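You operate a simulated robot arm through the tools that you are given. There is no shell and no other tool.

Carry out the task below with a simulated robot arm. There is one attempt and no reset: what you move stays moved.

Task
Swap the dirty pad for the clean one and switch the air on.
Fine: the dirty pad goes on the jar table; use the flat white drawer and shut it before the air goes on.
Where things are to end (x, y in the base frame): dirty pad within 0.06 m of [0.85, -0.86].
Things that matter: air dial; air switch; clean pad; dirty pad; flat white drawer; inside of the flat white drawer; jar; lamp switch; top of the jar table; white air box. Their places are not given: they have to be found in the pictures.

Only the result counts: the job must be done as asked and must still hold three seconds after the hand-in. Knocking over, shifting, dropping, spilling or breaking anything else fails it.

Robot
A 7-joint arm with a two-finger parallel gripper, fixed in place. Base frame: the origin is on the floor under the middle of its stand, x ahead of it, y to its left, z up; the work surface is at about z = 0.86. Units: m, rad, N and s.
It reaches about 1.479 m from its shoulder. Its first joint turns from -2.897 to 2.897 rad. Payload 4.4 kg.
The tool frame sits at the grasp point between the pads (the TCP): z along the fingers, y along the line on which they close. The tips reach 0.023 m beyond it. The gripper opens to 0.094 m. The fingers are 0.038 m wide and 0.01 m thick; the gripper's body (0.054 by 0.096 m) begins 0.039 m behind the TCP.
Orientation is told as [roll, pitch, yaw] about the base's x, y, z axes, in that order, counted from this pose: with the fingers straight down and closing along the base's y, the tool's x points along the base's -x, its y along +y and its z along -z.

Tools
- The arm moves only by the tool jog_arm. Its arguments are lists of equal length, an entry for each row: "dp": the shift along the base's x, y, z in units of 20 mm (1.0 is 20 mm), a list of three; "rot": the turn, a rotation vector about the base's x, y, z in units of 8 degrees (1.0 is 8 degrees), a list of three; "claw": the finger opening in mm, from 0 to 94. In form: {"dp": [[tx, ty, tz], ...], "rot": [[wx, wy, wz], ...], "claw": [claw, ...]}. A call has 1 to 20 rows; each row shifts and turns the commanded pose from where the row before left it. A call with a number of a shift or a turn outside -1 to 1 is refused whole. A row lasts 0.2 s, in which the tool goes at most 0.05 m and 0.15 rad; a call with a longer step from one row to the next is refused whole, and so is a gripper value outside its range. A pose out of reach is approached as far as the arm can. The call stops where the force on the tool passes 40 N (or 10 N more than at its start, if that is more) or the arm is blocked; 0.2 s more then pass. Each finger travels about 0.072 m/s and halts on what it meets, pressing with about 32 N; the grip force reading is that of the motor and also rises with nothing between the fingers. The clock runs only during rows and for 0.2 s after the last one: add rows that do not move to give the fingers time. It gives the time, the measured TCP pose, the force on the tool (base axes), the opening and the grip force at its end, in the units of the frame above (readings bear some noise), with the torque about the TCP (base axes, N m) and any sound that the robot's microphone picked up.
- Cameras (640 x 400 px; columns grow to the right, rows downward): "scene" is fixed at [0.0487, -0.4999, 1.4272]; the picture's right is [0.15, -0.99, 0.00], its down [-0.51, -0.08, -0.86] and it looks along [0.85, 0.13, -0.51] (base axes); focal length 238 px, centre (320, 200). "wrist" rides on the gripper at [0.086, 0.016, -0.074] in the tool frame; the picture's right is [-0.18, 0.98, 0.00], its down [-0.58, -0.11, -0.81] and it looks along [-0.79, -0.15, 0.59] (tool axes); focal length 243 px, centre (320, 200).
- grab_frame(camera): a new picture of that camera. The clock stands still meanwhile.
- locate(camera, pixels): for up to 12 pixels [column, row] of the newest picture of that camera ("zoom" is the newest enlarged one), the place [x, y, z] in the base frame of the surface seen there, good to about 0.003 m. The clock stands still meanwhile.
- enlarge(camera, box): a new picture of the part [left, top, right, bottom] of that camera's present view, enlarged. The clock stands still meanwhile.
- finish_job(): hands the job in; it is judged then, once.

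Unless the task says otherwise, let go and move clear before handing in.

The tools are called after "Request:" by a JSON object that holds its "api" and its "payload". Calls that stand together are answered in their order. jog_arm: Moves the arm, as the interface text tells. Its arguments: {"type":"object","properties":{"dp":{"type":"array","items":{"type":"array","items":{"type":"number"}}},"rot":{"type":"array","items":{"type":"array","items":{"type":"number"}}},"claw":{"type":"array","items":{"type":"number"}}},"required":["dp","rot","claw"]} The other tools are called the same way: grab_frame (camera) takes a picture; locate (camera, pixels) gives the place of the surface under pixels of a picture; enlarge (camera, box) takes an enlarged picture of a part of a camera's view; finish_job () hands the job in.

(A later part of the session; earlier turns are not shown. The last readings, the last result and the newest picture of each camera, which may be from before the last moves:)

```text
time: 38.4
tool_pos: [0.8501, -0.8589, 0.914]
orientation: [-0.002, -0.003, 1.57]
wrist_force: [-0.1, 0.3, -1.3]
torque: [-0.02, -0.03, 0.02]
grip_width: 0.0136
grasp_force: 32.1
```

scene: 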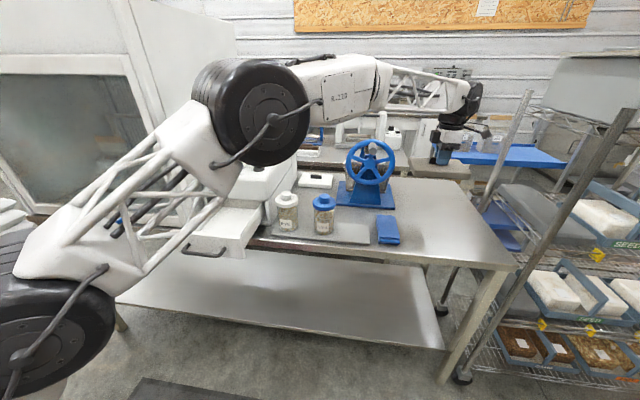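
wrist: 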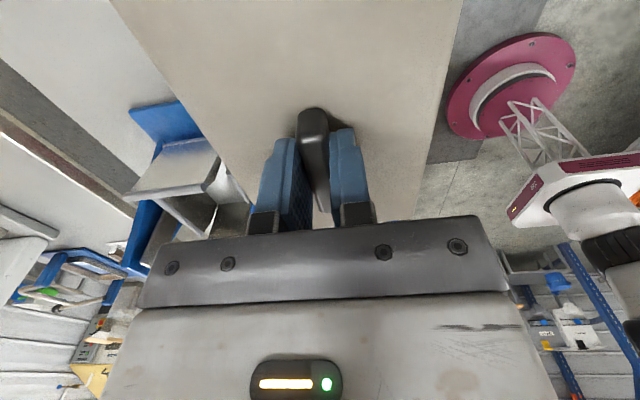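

No contact yet at z=0.914, so I'll go down in 1 mm steps until I feel the table.

Request:
{"api": "jog_arm", "payload": {"dp": [[0, 0, -0.05], [0, 0, -0.05], [0, 0, -0.05]], "rot": [[0, 0, 0], [0, 0, 0], [0, 0, 0]], "claw": [4, 4, 4]}}

Request:
{"api": "enlarge", "payload": {"camera": "scene", "box": [400, 180, 500, 250]}}

```text
time: 39.2
tool_pos: [0.8497, -0.8611, 0.9113]
orientation: [0.0, -0.001, 1.571]
wrist_force: [0.0, 0.4, 1.5]
torque: [0.14, 0.11, -0.02]
grip_width: 0.0135
grasp_force: 31.5
```

```text
5.71 times, centred on (450, 215) of scene
```

zoom: 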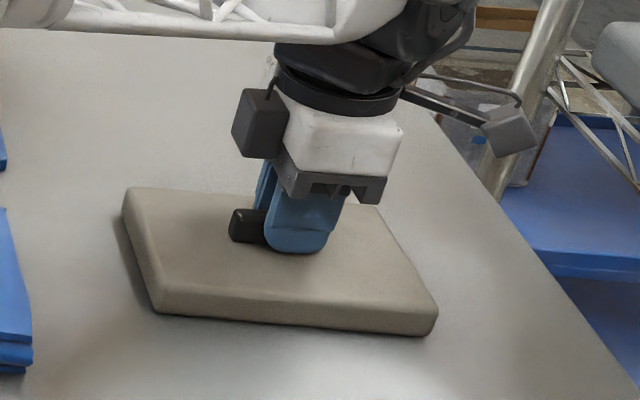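

Force and torque have shifted (z +1.5 N), so the pad is touching the table. I'll open the fingers and lift away.

Request:
{"api": "jog_arm", "payload": {"dp": [[0, 0, -0.02], [0, 0, 0], [0, 0, 0], [0, 0, 0], [0, 0, 0.4], [0, 0, 0.8], [0, 0, 1], [0, 0, 1], [0, 0, 1], [0, 0, 1], [0, 0, 1], [0, 0, 1], [0, 0, 1], [0, 0, 1], [0, 0, 1], [0, 0, 1]], "rot": [[0, 0, 0], [0, 0, 0], [0, 0, 0], [0, 0, 0], [0, 0, 0], [0, 0, 0], [0, 0, 0], [0, 0, 0], [0, 0, 0], [0, 0, 0], [0, 0, 0], [0, 0, 0], [0, 0, 0], [0, 0, 0], [0, 0, 0], [0, 0, 0]], "claw": [14, 20, 30, 50, 50, 50, 50, 50, 50, 50, 50, 50, 50, 50, 50, 50]}}

Request:
{"api": "grab_frame", "payload": {"camera": "scene"}}

Request:
{"api": "grab_frame", "payload": {"camera": "wrist"}}

```text
time: 42.6
tool_pos: [0.8502, -0.8588, 1.1351]
orientation: [-0.003, -0.001, 1.571]
wrist_force: [0.4, 0.2, -0.9]
torque: [0.01, -0.01, 0.0]
grip_width: 0.0503
grasp_force: 0.0
```

```text
taken
```

scene: 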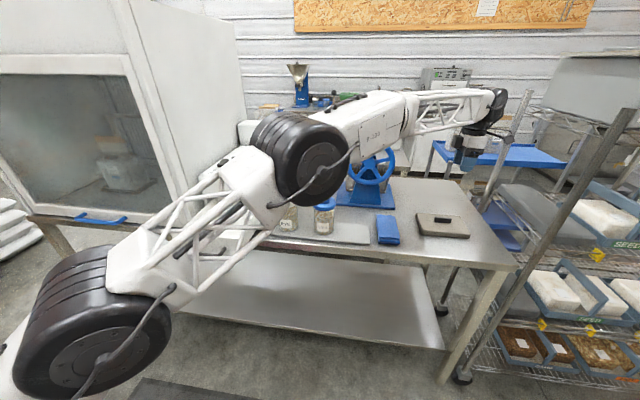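

```text
taken
```

wrist: 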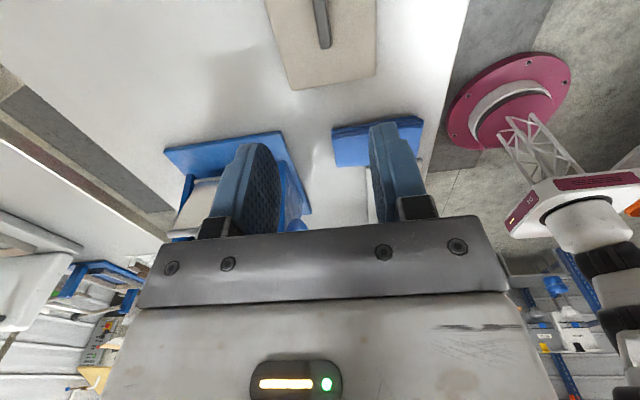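

The dirty pad rests at (443,225). Next I'll rise well above the wheel and move over to the clean pad.

Request:
{"api": "jog_arm", "payload": {"dp": [[0, 0, 1], [0, 0, 1], [0, 0, 1], [0, 0, 1], [0, 0.5, 1], [0, 0.8, 1], [0.2, 0.9, 1], [0.3, 0.9, 1], [0.3, 0.9, 1], [0.4, 0.9, 1], [0.5, 0.95, 0], [0.5, 0.95, 0], [0.5, 0.95, 0], [0.5, 0.95, 0], [0.5, 0.95, 0], [0.5, 0.95, 0], [0.5, 0.95, 0], [0.5, 0.95, 0], [0.5, 0.95, 0], [0.5, 0.95, 0]], "rot": [[0, 0, 0], [0, 0, 0], [0, 0, 0], [0, 0, 0], [0, 0, 0], [0, 0, 0], [0, 0, 0], [0, 0, 0], [0, 0, 0], [0, 0, 0], [0, 0, 0], [0, 0, 0], [0, 0, 0], [0, 0, 0], [0, 0, 0], [0, 0, 0], [0, 0, 0], [0, 0, 0], [0, 0, 0], [0, 0, 0]], "claw": [50, 50, 50, 50, 50, 50, 50, 50, 50, 50, 50, 50, 50, 50, 50, 50, 50, 50, 50, 50]}}

Request:
{"api": "grab_frame", "payload": {"camera": "scene"}}

Request:
{"api": "grab_frame", "payload": {"camera": "wrist"}}

```text
time: 46.8
tool_pos: [0.9731, -0.5705, 1.335]
orientation: [-0.001, -0.001, 1.569]
wrist_force: [-0.5, 0.4, 0.2]
torque: [0.01, 0.04, -0.04]
grip_width: 0.05
grasp_force: 0.1
```

```text
taken
```

scene: 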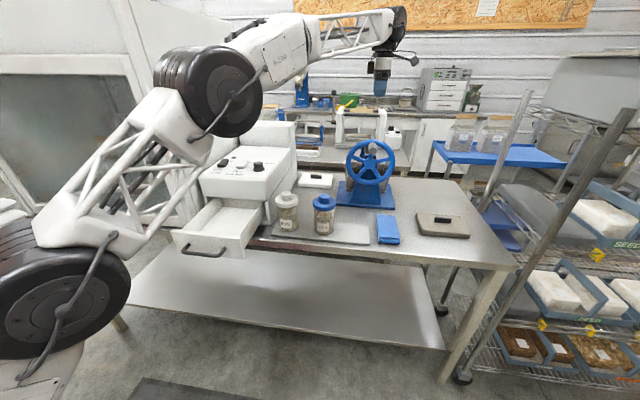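

```text
taken
```

wrist: 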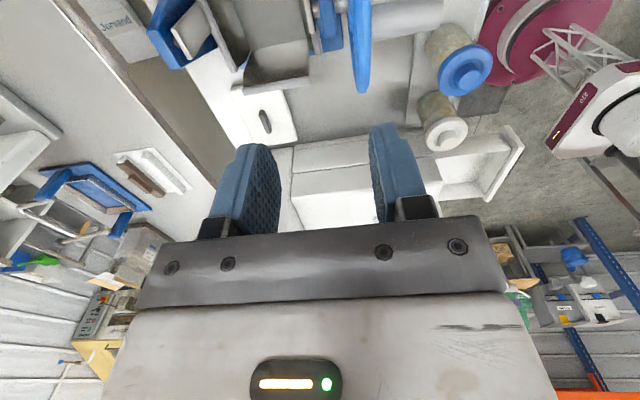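

The arm is above the press, and the clean pad is visible at wrist (265,118). I'll continue to a point above it.

Request:
{"api": "jog_arm", "payload": {"dp": [[0.7, 0.956, 0], [0.7, 0.956, 0], [0.7, 0.956, 0], [0.7, 0.956, 0], [0.7, 0.956, 0], [0.7, 0.956, 0], [0.7, 0.956, 0], [0.7, 0.956, 0], [0.7, 0.956, 0], [0.7, 0.956, 0], [0.7, 0.956, 0], [0.7, 0.956, 0], [0.7, 0.956, 0]], "rot": [[0, 0, 0], [0, 0, 0], [0, 0, 0], [0, 0, 0], [0, 0, 0], [0, 0, 0], [0, 0, 0], [0, 0, 0], [0, 0, 0], [0, 0, 0], [0, 0, 0], [0, 0, 0], [0, 0, 0]], "claw": [50, 50, 50, 50, 50, 50, 50, 50, 50, 50, 50, 50, 50]}}

Request:
{"api": "grab_frame", "payload": {"camera": "scene"}}

Request:
{"api": "grab_frame", "payload": {"camera": "wrist"}}

```text
time: 49.6
tool_pos: [1.139, -0.3158, 1.332]
orientation: [-0.008, 0.0, 1.571]
wrist_force: [-2.0, 0.0, 3.2]
torque: [-0.05, -0.13, 0.02]
grip_width: 0.0502
grasp_force: 0.0
out of reach, approached as far as the arm can: row 12, 13
```

```text
taken
```

scene: 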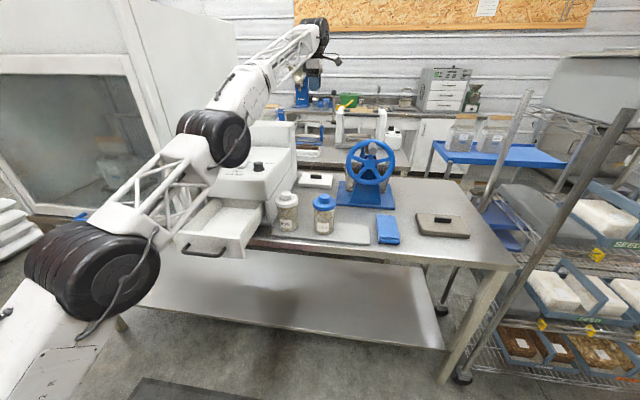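

```text
taken
```

wrist: 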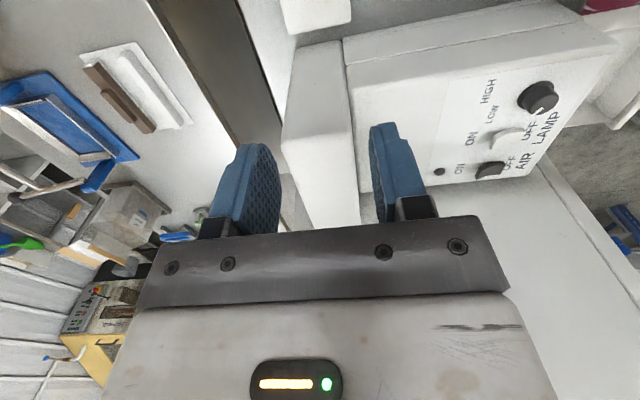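

The arm is near full stretch at this height (x=1.139 instead of 1.155), which should ease as I descend. I'll check clearances to the box tower and press.

Request:
{"api": "locate", "payload": {"camera": "wrist", "pixels": [[310, 130], [300, 60], [340, 50], [345, 90], [360, 220], [310, 12], [345, 10], [240, 60], [400, 40], [400, 90]]}}

Request:
{"api": "enlarge", "payload": {"camera": "scene", "box": [230, 100, 430, 220]}}

Request:
{"api": "locate", "payload": {"camera": "zoom", "pixels": [[210, 130], [205, 70], [150, 70], [360, 200], [380, 240], [375, 150], [330, 260], [500, 190], [215, 200], [420, 250], [270, 232], [310, 252]]}}

```text
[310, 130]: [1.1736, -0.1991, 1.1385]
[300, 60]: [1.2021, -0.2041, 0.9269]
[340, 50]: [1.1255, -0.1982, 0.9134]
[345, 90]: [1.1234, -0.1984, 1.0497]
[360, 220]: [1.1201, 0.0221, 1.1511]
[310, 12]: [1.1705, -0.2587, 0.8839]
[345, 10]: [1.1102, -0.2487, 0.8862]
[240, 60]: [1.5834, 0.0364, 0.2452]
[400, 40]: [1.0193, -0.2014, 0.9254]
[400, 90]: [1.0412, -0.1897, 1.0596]
```

```text
3.20 times, centred on (330, 160) of scene
```

zoom: 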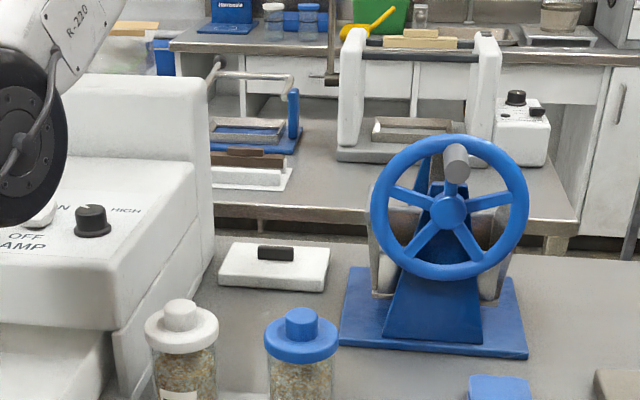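

```text
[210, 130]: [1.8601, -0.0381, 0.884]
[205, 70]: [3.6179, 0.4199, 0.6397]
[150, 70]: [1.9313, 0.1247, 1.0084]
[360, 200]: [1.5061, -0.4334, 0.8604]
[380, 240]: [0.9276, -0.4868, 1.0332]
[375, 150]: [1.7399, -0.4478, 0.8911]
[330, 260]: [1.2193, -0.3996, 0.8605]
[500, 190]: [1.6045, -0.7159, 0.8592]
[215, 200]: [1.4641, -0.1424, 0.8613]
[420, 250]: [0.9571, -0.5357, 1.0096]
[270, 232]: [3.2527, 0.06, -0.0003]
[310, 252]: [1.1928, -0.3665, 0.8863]
```

The tower's right face is at y≈-0.20 and its top at z≈1.15; the tab is at y≈-0.322, leaving enough room for the wrist. I'll descend part way and re-measure.

Request:
{"api": "jog_arm", "payload": {"dp": [[0, 0, -1], [0, 0, -1], [0, 0, -1], [0, 0, -1], [0, 0, -1], [0, 0, -1], [0, 0, -1]], "rot": [[0, 0, 0], [0, 0, 0], [0, 0, 0], [0, 0, 0], [0, 0, 0], [0, 0, 0], [0, 0, 0]], "claw": [50, 50, 50, 50, 50, 50, 50]}}

Request:
{"api": "grab_frame", "payload": {"camera": "scene"}}

Request:
{"api": "grab_frame", "payload": {"camera": "wrist"}}

```text
time: 51.2
tool_pos: [1.1401, -0.319, 1.1871]
orientation: [-0.002, 0.0, 1.572]
wrist_force: [-0.8, 0.6, 1.1]
torque: [0.0, 0.01, 0.0]
grip_width: 0.0501
grasp_force: 0.1
```

```text
taken
```

scene: 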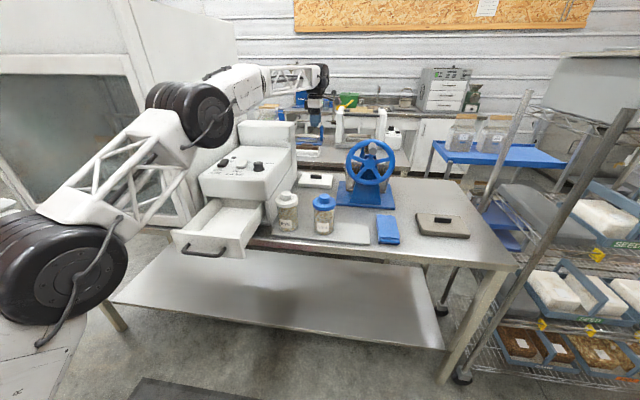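

```text
taken
```

wrist: 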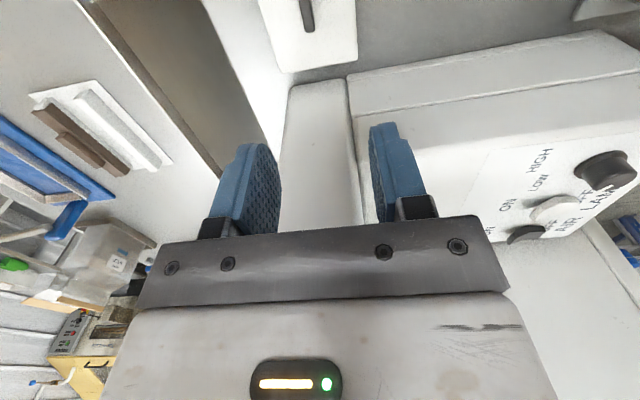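

Reach is fine now. The tab shows at wrist (307,12), and I'll measure it and the pad's edges.

Request:
{"api": "locate", "payload": {"camera": "wrist", "pixels": [[307, 12], [309, 28], [302, 8], [314, 8], [306, 2], [290, 70], [350, 60], [262, 10], [352, 10], [300, 86], [349, 80], [320, 40]]}}

Request:
{"api": "enlarge", "payload": {"camera": "scene", "box": [270, 80, 370, 200]}}

Request:
{"api": "locate", "payload": {"camera": "zoom", "pixels": [[310, 320], [295, 315], [350, 316], [320, 312], [320, 324], [240, 340], [300, 345], [410, 325], [400, 350]]}}

```text
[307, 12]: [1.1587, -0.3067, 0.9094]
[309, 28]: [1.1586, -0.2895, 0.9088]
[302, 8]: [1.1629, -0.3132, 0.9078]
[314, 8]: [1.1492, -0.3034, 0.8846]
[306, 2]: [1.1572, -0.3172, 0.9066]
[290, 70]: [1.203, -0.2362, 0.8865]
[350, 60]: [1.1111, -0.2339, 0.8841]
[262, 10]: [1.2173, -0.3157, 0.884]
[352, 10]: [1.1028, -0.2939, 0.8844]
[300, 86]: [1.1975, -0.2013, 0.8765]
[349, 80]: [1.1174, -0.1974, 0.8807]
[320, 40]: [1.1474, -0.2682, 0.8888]
```

```text
3.33 times, centred on (320, 140) of scene
```

zoom: 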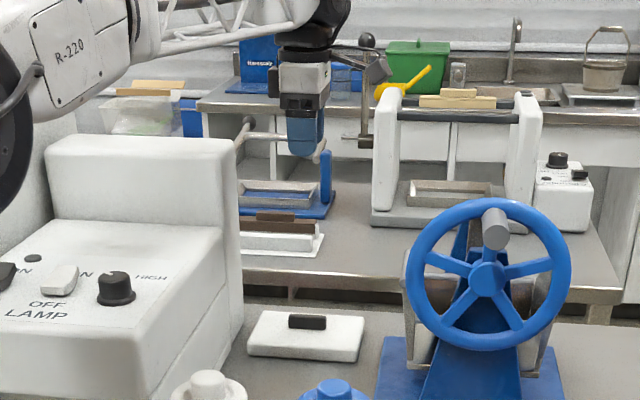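

```text
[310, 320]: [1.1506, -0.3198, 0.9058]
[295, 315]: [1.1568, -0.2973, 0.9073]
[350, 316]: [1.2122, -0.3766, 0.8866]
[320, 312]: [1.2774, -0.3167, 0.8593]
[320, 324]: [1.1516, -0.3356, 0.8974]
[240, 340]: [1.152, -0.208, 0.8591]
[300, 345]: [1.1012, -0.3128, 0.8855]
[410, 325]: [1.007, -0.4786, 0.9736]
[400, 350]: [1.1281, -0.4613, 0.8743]
```

The clean pad's tab is centred near (1.157,-0.317) with its top at z≈0.909. I'll move over it and descend to z≈1.05 for a better look.

Request:
{"api": "jog_arm", "payload": {"dp": [[0.17, 0.02, -1], [0.17, 0.02, -1], [0.17, 0.02, -1], [0.17, 0.02, -1], [0.17, 0.02, -1], [0, 0, -1], [0, 0, -1]], "rot": [[0, 0, 0], [0, 0, 0], [0, 0, 0], [0, 0, 0], [0, 0, 0], [0, 0, 0], [0, 0, 0]], "claw": [50, 50, 50, 50, 50, 50, 50]}}

Request:
{"api": "grab_frame", "payload": {"camera": "wrist"}}

Request:
{"api": "enlarge", "payload": {"camera": "scene", "box": [220, 80, 380, 200]}}

```text
time: 52.8
tool_pos: [1.1576, -0.3151, 1.0484]
orientation: [-0.002, -0.001, 1.57]
wrist_force: [-0.7, -0.2, 0.2]
torque: [0.02, 0.02, 0.02]
grip_width: 0.0498
grasp_force: 0.0
```

```text
taken
```

wrist: 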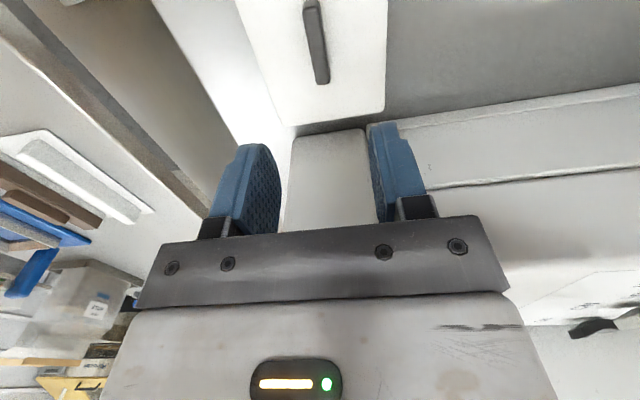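

```text
3.33 times, centred on (300, 140) of scene
```

zoom: 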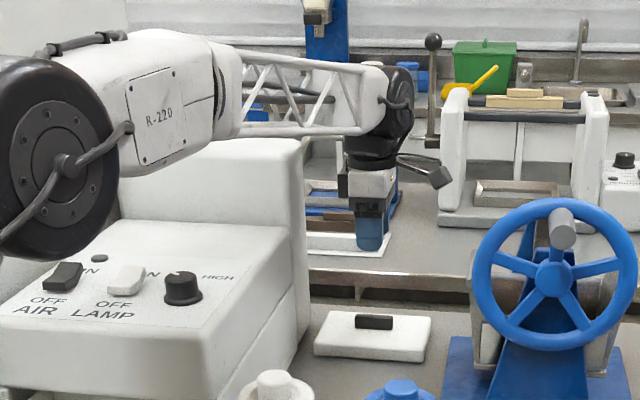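

The forearm passes close to the tower in the image (zoom (300,135)), so I'll measure actual distances before going lower.

Request:
{"api": "locate", "payload": {"camera": "zoom", "pixels": [[300, 133], [250, 132], [200, 145], [160, 160], [345, 130], [300, 60], [270, 150], [298, 145], [110, 180], [380, 140], [350, 160], [200, 80]]}}

Request:
{"api": "locate", "payload": {"camera": "wrist", "pixels": [[313, 5], [324, 80], [305, 40], [327, 40], [316, 40], [285, 110], [380, 105], [250, 30], [388, 30], [330, 145], [365, 145], [420, 120]]}}

```text
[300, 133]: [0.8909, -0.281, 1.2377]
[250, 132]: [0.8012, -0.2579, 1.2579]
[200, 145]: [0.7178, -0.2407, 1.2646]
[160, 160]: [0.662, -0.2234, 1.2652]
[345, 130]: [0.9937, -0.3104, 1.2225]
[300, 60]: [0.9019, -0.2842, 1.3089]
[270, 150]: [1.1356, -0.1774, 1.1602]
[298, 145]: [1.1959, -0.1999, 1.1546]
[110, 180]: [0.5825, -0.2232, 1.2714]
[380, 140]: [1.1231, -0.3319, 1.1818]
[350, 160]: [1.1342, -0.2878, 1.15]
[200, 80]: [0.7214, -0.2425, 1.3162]
```

```text
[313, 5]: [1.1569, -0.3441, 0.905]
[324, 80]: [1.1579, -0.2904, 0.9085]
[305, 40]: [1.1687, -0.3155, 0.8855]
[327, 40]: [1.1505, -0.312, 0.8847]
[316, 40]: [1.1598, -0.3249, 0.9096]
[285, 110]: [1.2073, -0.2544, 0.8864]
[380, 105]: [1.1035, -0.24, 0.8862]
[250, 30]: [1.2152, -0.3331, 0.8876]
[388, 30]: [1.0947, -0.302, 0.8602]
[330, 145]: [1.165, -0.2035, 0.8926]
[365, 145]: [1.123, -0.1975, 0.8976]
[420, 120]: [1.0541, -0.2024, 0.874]
```

The forearm's underside is at z≈1.22–1.26 and y≈-0.28, so with another 0.13 m down it stays clear of the box (top 1.06) and the jars. I'll descend to just above the tab's grip height.

Request:
{"api": "jog_arm", "payload": {"dp": [[0, -0.1, -0.9], [0, 0, -0.9], [0, 0, -0.9], [0, 0, -0.9], [0, 0, -0.9], [0, 0, -0.9], [0, 0, -0.5], [0, 0, -0.5], [0, 0, 0]], "rot": [[0, 0, 0], [0, 0, 0], [0, 0, 0], [0, 0, 0], [0, 0, 0], [0, 0, 0], [0, 0, 0], [0, 0, 0], [0, 0, 0]], "claw": [50, 50, 50, 50, 50, 50, 50, 50, 50]}}

Request:
{"api": "grab_frame", "payload": {"camera": "wrist"}}

Request:
{"api": "enlarge", "payload": {"camera": "scene", "box": [220, 80, 380, 220]}}

```text
time: 54.8
tool_pos: [1.1575, -0.3186, 0.9175]
orientation: [-0.001, -0.001, 1.57]
wrist_force: [-0.2, -0.1, 0.0]
torque: [-0.01, -0.01, -0.01]
grip_width: 0.0502
grasp_force: 0.0
```

```text
taken
```

wrist: 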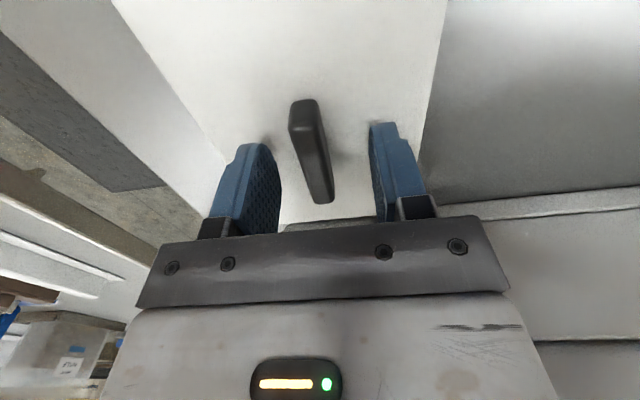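

```text
2.86 times, centred on (300, 150) of scene
```

zoom: 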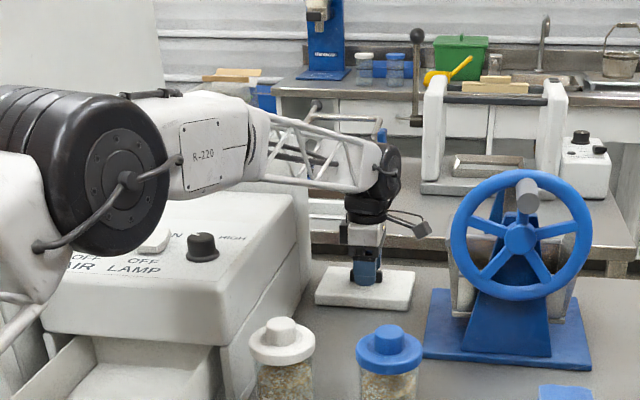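

The tab at wrist (312,150) is between the fingers and nothing is touching. I'll drop 5 mm and close.

Request:
{"api": "jog_arm", "payload": {"dp": [[0, 0, -0.25], [0, 0, 0], [0, 0, 0], [0, 0, 0], [0, 0, 0]], "rot": [[0, 0, 0], [0, 0, 0], [0, 0, 0], [0, 0, 0], [0, 0, 0]], "claw": [40, 24, 8, 4, 4]}}

```text
time: 56.0
tool_pos: [1.1578, -0.3179, 0.9122]
orientation: [-0.001, -0.004, 1.572]
wrist_force: [0.2, 0.2, 1.1]
torque: [0.0, -0.02, 0.03]
grip_width: 0.0133
grasp_force: 31.8
```

Gripped at 13.3 mm. I'll lift straight up, then draw back toward -x along y≈-0.32 above the jars.

Request:
{"api": "jog_arm", "payload": {"dp": [[0, 0, 0.3], [0, 0, 0.5], [0, 0, 0.8], [0, 0, 1], [0, 0, 1], [0, 0, 1], [0, 0, 1], [0, 0, 1], [0, 0, 1]], "rot": [[0, 0, 0], [0, 0, 0], [0, 0, 0], [0, 0, 0], [0, 0, 0], [0, 0, 0], [0, 0, 0], [0, 0, 0], [0, 0, 0]], "claw": [4, 4, 4, 4, 4, 4, 4, 4, 4]}}

Request:
{"api": "grab_frame", "payload": {"camera": "wrist"}}

Request:
{"api": "enlarge", "payload": {"camera": "scene", "box": [220, 60, 380, 200]}}

```text
time: 58.0
tool_pos: [1.1546, -0.3181, 1.0644]
orientation: [-0.001, -0.002, 1.569]
wrist_force: [-0.6, -0.4, -2.6]
torque: [0.01, -0.06, 0.0]
grip_width: 0.0137
grasp_force: 31.9
```

```text
taken
```

wrist: 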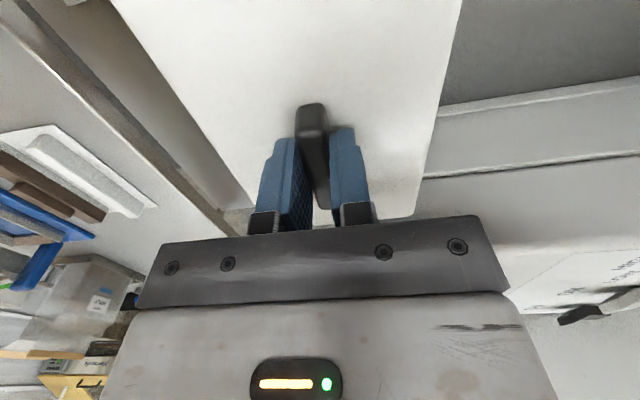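

```text
2.86 times, centred on (300, 130) of scene
```

zoom: 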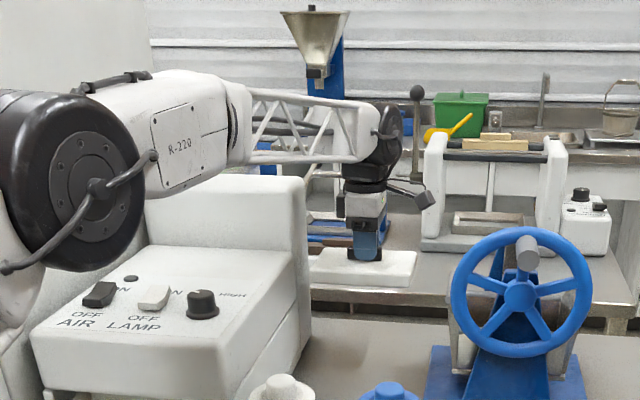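

The clean pad is held level, clear of the tower. I'll raise it more and draw back toward the robot.

Request:
{"api": "jog_arm", "payload": {"dp": [[-0.3, -0.1, 1], [-0.5, -0.1, 1], [-0.5, -0.1, 1], [-0.5, -0.1, 1], [-0.5, -0.1, 1], [-0.5, 0, 1], [-0.7, 0, 1], [-1, 0, 0], [-1, 0, 0], [-1, 0, 0], [-1, 0, 0], [-1, 0, 0], [-1, 0, 0], [-1, 0, 0], [-1, 0, 0], [-1, 0, 0], [-1, 0, 0], [-1, 0, 0], [-1, 0, 0], [-1, 0, 0]], "rot": [[0, 0, 0], [0, 0, 0], [0, 0, 0], [0, 0, 0], [0, 0, 0], [0, 0, 0], [0, 0, 0], [0, 0, 0], [0, 0, 0], [0, 0, 0], [0, 0, 0], [0, 0, 0], [0, 0, 0], [0, 0, 0], [0, 0, 0], [0, 0, 0], [0, 0, 0], [0, 0, 0], [0, 0, 0], [0, 0, 0]], "claw": [4, 4, 4, 4, 4, 4, 4, 4, 4, 4, 4, 4, 4, 4, 4, 4, 4, 4, 4, 4]}}

Request:
{"api": "grab_frame", "payload": {"camera": "scene"}}

```text
time: 62.2
tool_pos: [0.8239, -0.3272, 1.2034]
orientation: [-0.001, -0.001, 1.571]
wrist_force: [0.0, -0.1, -0.8]
torque: [-0.01, 0.01, -0.02]
grip_width: 0.0133
grasp_force: 32.2
```

```text
taken
```

scene: 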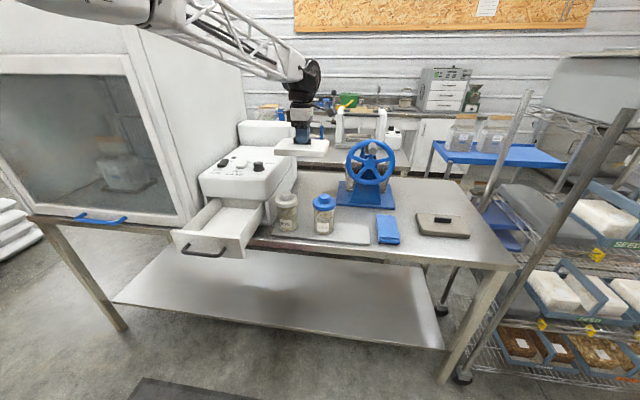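

Everything is clear. I'll pull back to x≈0.654 and then move left over the open drawer.

Request:
{"api": "jog_arm", "payload": {"dp": [[-1, 0, 0], [-1, 0, 0], [-1, 0, 0], [-1, 0, 0], [-1, 0.3, 0], [-1, 0.5, 0], [-1, 0.8, 0], [-0.9, 1, 0], [-0.6, 1, 0], [0, 1, 0], [0, 1, 0], [0, 1, 0], [0, 1, 0], [0, 1, 0], [0, 1, 0], [0, 1, 0], [0, 1, 0], [0, 0.9, 0]], "rot": [[0, 0, 0], [0, 0, 0], [0, 0, 0], [0, 0, 0], [0, 0, 0], [0, 0, 0], [0, 0, 0], [0, 0, 0], [0, 0, 0], [0, 0, 0], [0, 0, 0], [0, 0, 0], [0, 0, 0], [0, 0, 0], [0, 0, 0], [0, 0, 0], [0, 0, 0], [0, 0, 0]], "claw": [4, 4, 4, 4, 4, 4, 4, 4, 4, 4, 4, 4, 4, 4, 4, 4, 4, 4]}}

Request:
{"api": "enlarge", "payload": {"camera": "scene", "box": [140, 80, 300, 260]}}

Request:
{"api": "grab_frame", "payload": {"camera": "wrist"}}

```text
time: 66.0
tool_pos: [0.6547, -0.0759, 1.2065]
orientation: [-0.002, -0.002, 1.569]
wrist_force: [1.2, 1.1, -1.4]
torque: [-0.02, -0.02, 0.01]
grip_width: 0.0134
grasp_force: 32.1
```

```text
2.22 times, centred on (220, 170) of scene
```

zoom: 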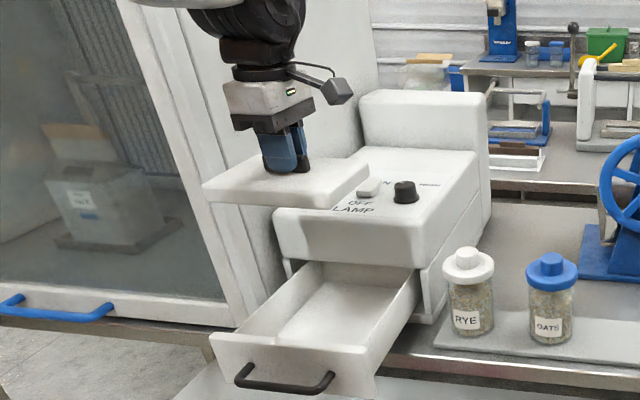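

```text
taken
```

wrist: 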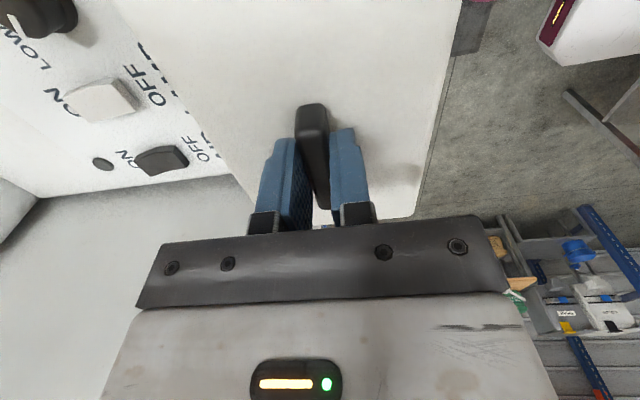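

The clean pad is above the drawer. I'll measure the drawer's walls to confirm the pad fits before lowering.

Request:
{"api": "enlarge", "payload": {"camera": "scene", "box": [170, 180, 260, 260]}}

Request:
{"api": "locate", "payload": {"camera": "zoom", "pixels": [[150, 200], [135, 215], [170, 190], [330, 230], [345, 240], [200, 270], [250, 275], [200, 260], [300, 200], [200, 220], [240, 150], [340, 180]]}}

```text
5.00 times, centred on (215, 220) of scene
```

zoom: 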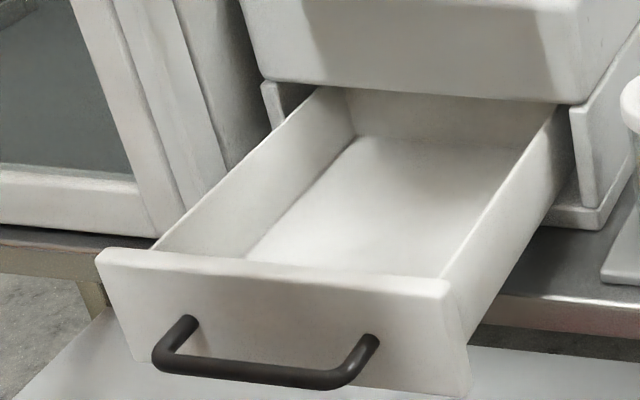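

```text
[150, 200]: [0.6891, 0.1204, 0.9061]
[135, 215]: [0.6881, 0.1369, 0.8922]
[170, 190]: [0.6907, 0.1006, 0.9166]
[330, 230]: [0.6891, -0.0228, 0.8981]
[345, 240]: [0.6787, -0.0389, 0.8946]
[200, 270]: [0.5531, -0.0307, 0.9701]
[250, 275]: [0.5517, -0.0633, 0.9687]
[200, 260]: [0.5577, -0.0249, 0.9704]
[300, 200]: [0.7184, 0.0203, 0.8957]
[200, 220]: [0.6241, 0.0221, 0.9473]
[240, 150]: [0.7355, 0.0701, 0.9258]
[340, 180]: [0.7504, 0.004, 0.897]
```

The drawer's inner walls are at y≈+0.022 and ≈-0.172, its front at x≈0.575 and its floor at z≈0.896, so the pad fits where the old one was. I'll lower to just above the rim and check.

Request:
{"api": "jog_arm", "payload": {"dp": [[0, 0, -0.8], [0, 0, -1], [0, 0, -1], [0, 0, -1], [0, 0, -1], [0, 0, -1], [0, 0, -1], [0, 0, -1], [0, 0, -0.8]], "rot": [[0, 0, 0], [0, 0, 0], [0, 0, 0], [0, 0, 0], [0, 0, 0], [0, 0, 0], [0, 0, 0], [0, 0, 0], [0, 0, 0]], "claw": [4, 4, 4, 4, 4, 4, 4, 4, 4]}}

Request:
{"api": "enlarge", "payload": {"camera": "scene", "box": [150, 130, 280, 260]}}

Request:
{"api": "grab_frame", "payload": {"camera": "wrist"}}

```text
time: 68.0
tool_pos: [0.6553, -0.078, 1.0336]
orientation: [-0.002, -0.001, 1.572]
wrist_force: [-0.3, 0.2, -0.6]
torque: [0.01, 0.04, -0.01]
grip_width: 0.0135
grasp_force: 32.5
```

```text
3.08 times, centred on (215, 195) of scene
```

zoom: 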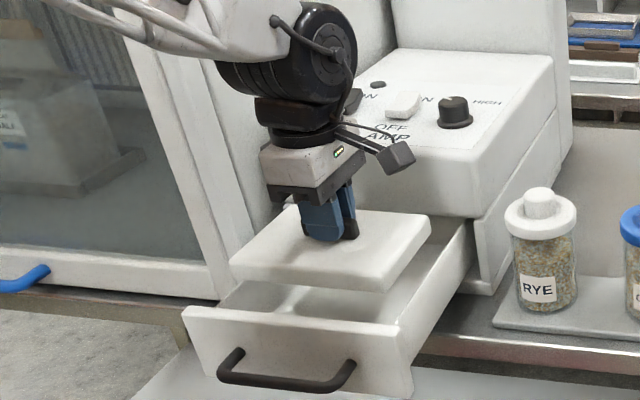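

```text
taken
```

wrist: 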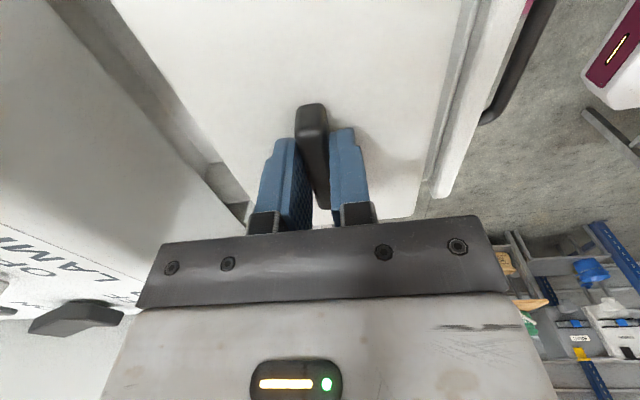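

The pad lines up with the drawer opening just as the old one did. I'll lower it inside, slowing near the floor.

Request:
{"api": "jog_arm", "payload": {"dp": [[0, 0.05, -0.8], [0, 0, -0.8], [0, 0, -0.8], [0, 0, -0.6], [0, 0, -0.5], [0, 0, -0.25], [0, 0, -0.15]], "rot": [[0, 0, 0], [0, 0, 0], [0, 0, 0], [0, 0, 0], [0, 0, 0], [0, 0, 0], [0, 0, 0]], "claw": [4, 4, 4, 4, 4, 4, 4]}}

Request:
{"api": "grab_frame", "payload": {"camera": "wrist"}}

Request:
{"api": "enlarge", "payload": {"camera": "scene", "box": [150, 130, 280, 260]}}

```text
time: 69.6
tool_pos: [0.6557, -0.0778, 0.9554]
orientation: [-0.001, -0.002, 1.57]
wrist_force: [0.6, 0.1, -1.3]
torque: [0.0, 0.02, 0.01]
grip_width: 0.0134
grasp_force: 32.2
```

```text
taken
```

wrist: 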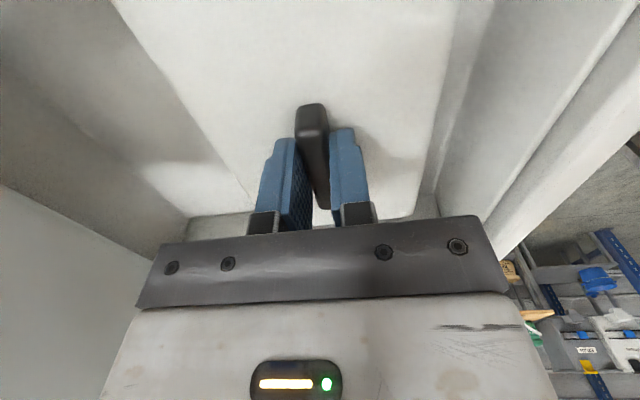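

```text
3.08 times, centred on (215, 195) of scene
```

zoom: 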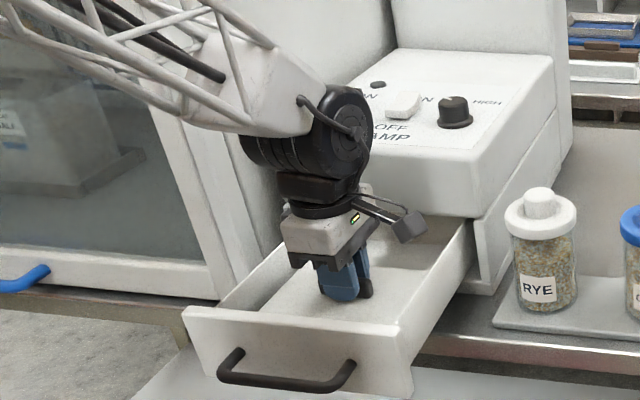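

The pad is inside the drawer, about 7 mm above its floor, with no contact yet. I'll go down in small steps until it rests.

Request:
{"api": "jog_arm", "payload": {"dp": [[0, 0, -0.1], [0, 0, -0.1], [0, 0, -0.05], [0, 0, -0.05], [0, 0, -0.05]], "rot": [[0, 0, 0], [0, 0, 0], [0, 0, 0], [0, 0, 0], [0, 0, 0]], "claw": [4, 4, 4, 4, 4]}}

```text
time: 70.8
tool_pos: [0.657, -0.0766, 0.9489]
orientation: [-0.004, -0.002, 1.569]
wrist_force: [-1.4, -3.8, 13.2]
torque: [0.14, 0.06, -0.01]
grip_width: 0.0133
grasp_force: 32.4
```

The z force of 13 N shows the pad is on the drawer floor. I'll open the fingers and rise straight up.

Request:
{"api": "jog_arm", "payload": {"dp": [[0, 0, 0.03], [0, 0, 0], [0, 0, 0], [0, 0, 0], [0, 0, 0.4], [0, 0, 0.8], [0, 0, 1], [0, 0, 1], [0, 0, 1], [0, 0, 1], [0, 0, 1], [0, 0, 1], [0, 0, 1]], "rot": [[0, 0, 0], [0, 0, 0], [0, 0, 0], [0, 0, 0], [0, 0, 0], [0, 0, 0], [0, 0, 0], [0, 0, 0], [0, 0, 0], [0, 0, 0], [0, 0, 0], [0, 0, 0], [0, 0, 0]], "claw": [14, 22, 34, 50, 50, 50, 50, 50, 50, 50, 50, 50, 50]}}

Request:
{"api": "grab_frame", "payload": {"camera": "wrist"}}

Request:
{"api": "enlarge", "payload": {"camera": "scene", "box": [150, 130, 280, 260]}}

```text
time: 73.6
tool_pos: [0.6557, -0.0765, 1.1108]
orientation: [-0.001, -0.002, 1.571]
wrist_force: [-0.3, 0.2, -0.3]
torque: [-0.01, -0.01, 0.0]
grip_width: 0.0499
grasp_force: 0.1
```

```text
taken
```

wrist: 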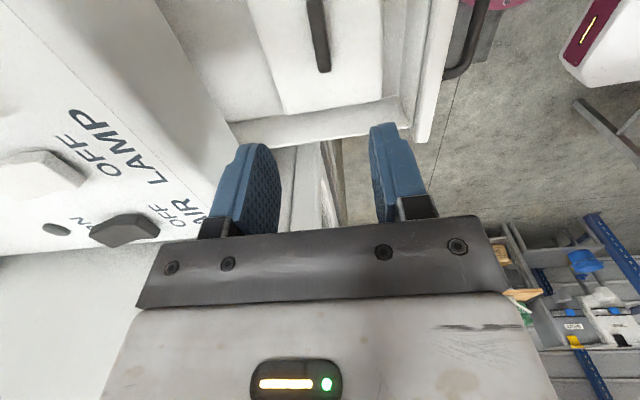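

```text
3.08 times, centred on (215, 195) of scene
```

zoom: 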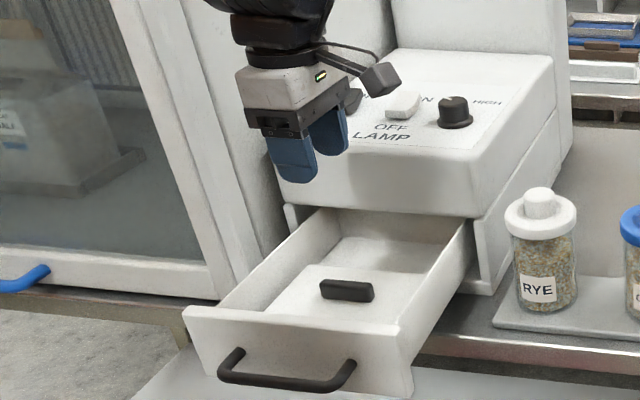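

The clean pad lies in the drawer with its tab up (zoom (345,290)). I'll retrace my path to the handle: back off and tilt the gripper 28° again.

Request:
{"api": "jog_arm", "payload": {"dp": [[-0.849, 0, 0], [-0.849, 0, 0], [-0.849, 0, -0.1], [-0.849, 0, -0.1], [-0.849, 0, -0.2], [-0.849, 0, -0.2], [-0.849, 0, -0.2], [-0.849, 0, -0.3], [-0.849, 0, -0.3], [-0.849, 0, -0.3], [-0.849, 0, -0.3], [-0.849, 0, -0.2]], "rot": [[0, -0.29, 0], [0, -0.29, 0], [0, -0.29, 0], [0, -0.29, 0], [0, -0.29, 0], [0, -0.29, 0], [0, -0.29, 0], [0, -0.29, 0], [0, -0.29, 0], [0, -0.29, 0], [0, -0.29, 0], [0, -0.284, 0]], "claw": [50, 50, 50, 45, 40, 35, 30, 27, 27, 27, 27, 27]}}

Request:
{"api": "enlarge", "payload": {"camera": "scene", "box": [140, 150, 290, 260]}}

Request:
{"api": "grab_frame", "payload": {"camera": "wrist"}}

```text
time: 76.2
tool_pos: [0.4525, -0.0763, 1.0672]
orientation: [-0.488, -0.001, 1.571]
wrist_force: [-0.1, -0.4, 0.5]
torque: [-0.01, 0.03, -0.01]
grip_width: 0.0268
grasp_force: 0.0
```

```text
3.64 times, centred on (215, 205) of scene
```

zoom: 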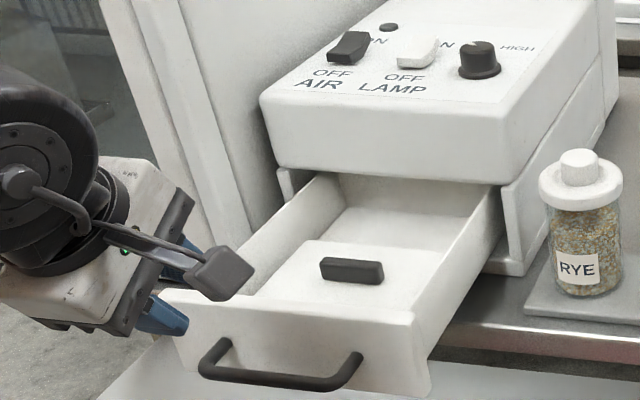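

```text
taken
```

wrist: 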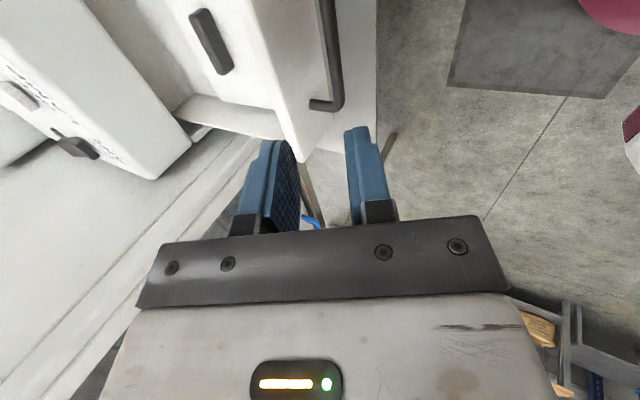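

The drawer hasn't moved and the bar shows at wrist (333,50). I'll confirm where the bar is before going down onto it.

Request:
{"api": "locate", "payload": {"camera": "wrist", "pixels": [[333, 40], [336, 90], [330, 20], [327, 50], [341, 50], [318, 104], [300, 60], [280, 60]]}}

Request:
{"api": "locate", "payload": {"camera": "zoom", "pixels": [[270, 374], [240, 368], [300, 380], [210, 360], [350, 365], [270, 382], [270, 320], [350, 330]]}}

```text
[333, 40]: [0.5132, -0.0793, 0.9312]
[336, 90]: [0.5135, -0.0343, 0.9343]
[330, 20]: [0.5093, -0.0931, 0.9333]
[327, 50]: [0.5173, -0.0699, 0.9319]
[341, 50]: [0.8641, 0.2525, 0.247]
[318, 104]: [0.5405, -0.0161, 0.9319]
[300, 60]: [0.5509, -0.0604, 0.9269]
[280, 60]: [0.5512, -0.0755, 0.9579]
```

```text
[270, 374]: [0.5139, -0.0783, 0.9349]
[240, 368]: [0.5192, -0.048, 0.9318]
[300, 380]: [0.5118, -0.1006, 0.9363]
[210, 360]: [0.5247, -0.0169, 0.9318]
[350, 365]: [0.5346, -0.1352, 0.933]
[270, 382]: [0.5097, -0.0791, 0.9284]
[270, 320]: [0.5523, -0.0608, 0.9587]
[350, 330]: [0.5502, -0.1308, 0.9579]
```

The bar is centred near x=0.5145, z=0.930, with the drawer face at 0.551. I'll straddle the bar along the finger axis as before.

Request:
{"api": "jog_arm", "payload": {"dp": [[0.2625, 0, -0.7575], [0.2625, 0, -0.7575], [0.2625, 0, -0.7575], [0.2625, 0, -0.7575], [0.3125, 0, -0.588], [0.3125, 0, -0.588], [0.3125, 0, -0.588], [0.3125, 0, -0.588], [0.3125, 0, -0.588], [0.3125, 0, -0.588], [0, 0, 0]], "rot": [[0, 0, 0], [0, 0, 0], [0, 0, 0], [0, 0, 0], [0, 0, 0], [0, 0, 0], [0, 0, 0], [0, 0, 0], [0, 0, 0], [0, 0, 0], [0, 0, 0]], "claw": [27, 27, 27, 27, 27, 27, 27, 27, 27, 27, 27]}}

Request:
{"api": "grab_frame", "payload": {"camera": "wrist"}}

Request:
{"api": "enlarge", "payload": {"camera": "scene", "box": [140, 150, 290, 260]}}

```text
time: 78.6
tool_pos: [0.5105, -0.0771, 0.9356]
orientation: [-0.488, -0.002, 1.571]
wrist_force: [-0.2, 0.0, 0.3]
torque: [0.0, 0.0, -0.03]
grip_width: 0.0272
grasp_force: 0.1
```

```text
taken
```

wrist: 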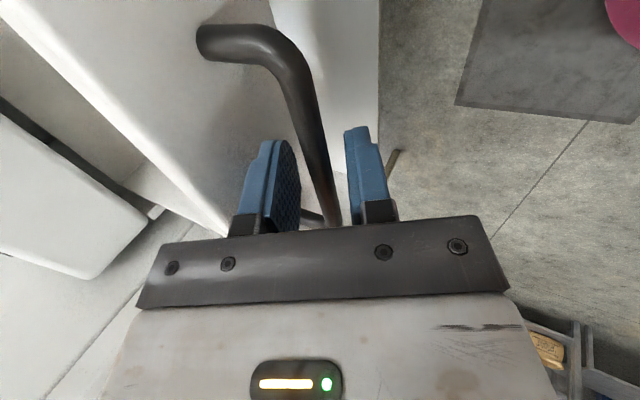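

```text
3.64 times, centred on (215, 205) of scene
```

zoom: 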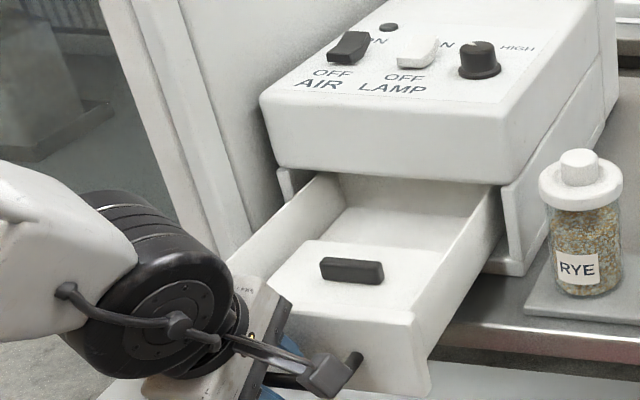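

The bar lies between the fingers at wrist (320,190). I'll narrow to a loose 16 mm and push the drawer in gently.

Request:
{"api": "jog_arm", "payload": {"dp": [[0, 0, 0], [0, 0, 0], [0.2, 0, 0], [0.3, 0, 0], [0.4, 0, 0], [0.4, 0, 0], [0.4, 0, 0], [0.4, 0, 0], [0.4, 0, 0], [0.4, 0, 0], [0.4, 0, 0], [0.4, 0, 0], [0.4, 0, 0], [0.4, 0, 0], [0.4, 0, 0], [0.4, 0, 0], [0.4, 0, 0], [0.4, 0, 0], [0.4, 0, 0], [0.4, 0, 0]], "rot": [[0, 0, 0], [0, 0, 0], [0, 0, 0], [0, 0, 0], [0, 0, 0], [0, 0, 0], [0, 0, 0], [0, 0, 0], [0, 0, 0], [0, 0, 0], [0, 0, 0], [0, 0, 0], [0, 0, 0], [0, 0, 0], [0, 0, 0], [0, 0, 0], [0, 0, 0], [0, 0, 0], [0, 0, 0], [0, 0, 0]], "claw": [20, 16, 16, 16, 16, 16, 16, 16, 16, 16, 16, 16, 16, 16, 16, 16, 16, 16, 16, 16]}}

Request:
{"api": "enlarge", "payload": {"camera": "scene", "box": [140, 150, 290, 260]}}

```text
time: 82.8
tool_pos: [0.6485, -0.0761, 0.937]
orientation: [-0.487, -0.002, 1.575]
wrist_force: [-1.0, -0.3, -0.8]
torque: [-0.02, 0.01, -0.03]
grip_width: 0.0165
grasp_force: 0.5
```

```text
3.64 times, centred on (215, 205) of scene
```

zoom: 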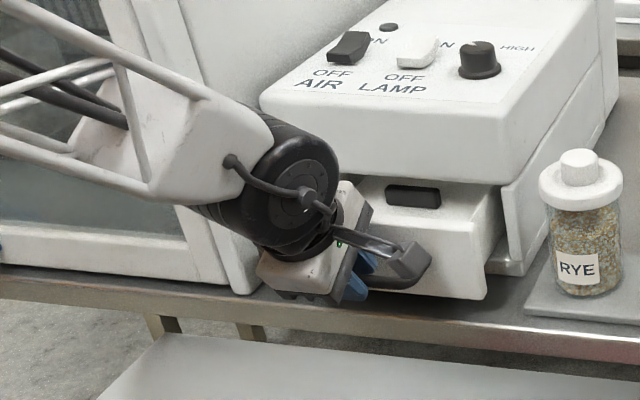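

The drawer is sliding in smoothly, with about 0.07 m left. I'll keep pushing and slow down at the end.

Request:
{"api": "jog_arm", "payload": {"dp": [[0.35, 0, 0], [0.35, 0, 0], [0.35, 0, 0], [0.35, 0, 0], [0.35, 0, 0], [0.35, 0, 0], [0.35, 0, 0], [0.3, 0, 0], [0.15, 0, 0]], "rot": [[0, 0, 0], [0, 0, 0], [0, 0, 0], [0, 0, 0], [0, 0, 0], [0, 0, 0], [0, 0, 0], [0, 0, 0], [0, 0, 0]], "claw": [16, 16, 16, 16, 16, 16, 16, 16, 16]}}

Request:
{"api": "enlarge", "payload": {"camera": "scene", "box": [180, 150, 290, 240]}}

```text
time: 84.8
tool_pos: [0.7063, -0.0768, 0.9371]
orientation: [-0.487, -0.001, 1.572]
wrist_force: [-1.3, -0.8, -0.4]
torque: [0.0, 0.03, -0.06]
grip_width: 0.0164
grasp_force: 0.2
```

```text
4.44 times, centred on (235, 195) of scene
```

zoom: 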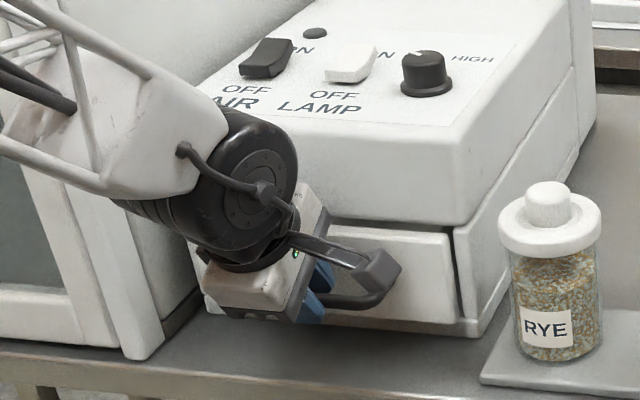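

About 10 mm remains to the original closed position. I'll push on in 2 mm steps and watch the x force.

Request:
{"api": "jog_arm", "payload": {"dp": [[0.1, 0, 0], [0.1, 0, 0], [0.1, 0, 0], [0.1, 0, 0], [0.08, 0, 0]], "rot": [[0, 0, 0], [0, 0, 0], [0, 0, 0], [0, 0, 0], [0, 0, 0]], "claw": [16, 16, 16, 16, 16]}}

Request:
{"api": "enlarge", "payload": {"camera": "scene", "box": [180, 150, 290, 240]}}

```text
time: 86.0
tool_pos: [0.7163, -0.0777, 0.9353]
orientation: [-0.485, -0.003, 1.571]
wrist_force: [-1.9, -0.3, -0.8]
torque: [0.06, 0.01, 0.0]
grip_width: 0.0168
grasp_force: 0.9
```

```text
4.44 times, centred on (235, 195) of scene
```

zoom: 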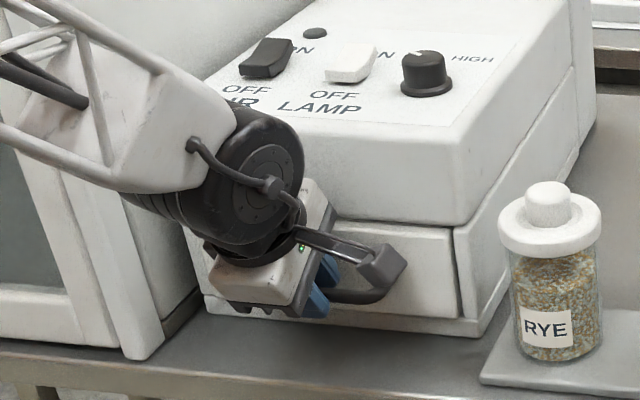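

Force is still low at x=0.716, so I'll push further in 1 mm steps until the drawer bottoms out.

Request:
{"api": "jog_arm", "payload": {"dp": [[0.05, 0, 0], [0.05, 0, 0], [0.05, 0, 0], [0.05, 0, 0]], "rot": [[0, 0, 0], [0, 0, 0], [0, 0, 0], [0, 0, 0]], "claw": [16, 16, 16, 16]}}

Request:
{"api": "grab_frame", "payload": {"camera": "wrist"}}

```text
time: 87.0
tool_pos: [0.7187, -0.0757, 0.9364]
orientation: [-0.486, -0.002, 1.572]
wrist_force: [-5.1, -1.7, -1.6]
torque: [-0.04, 0.07, -0.02]
grip_width: 0.0184
grasp_force: 2.7
```

```text
taken
```

wrist: 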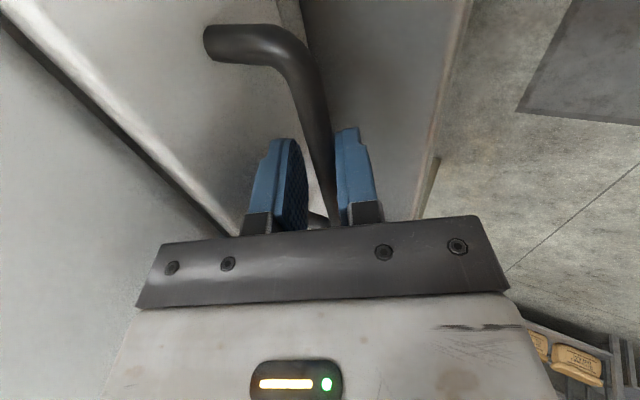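

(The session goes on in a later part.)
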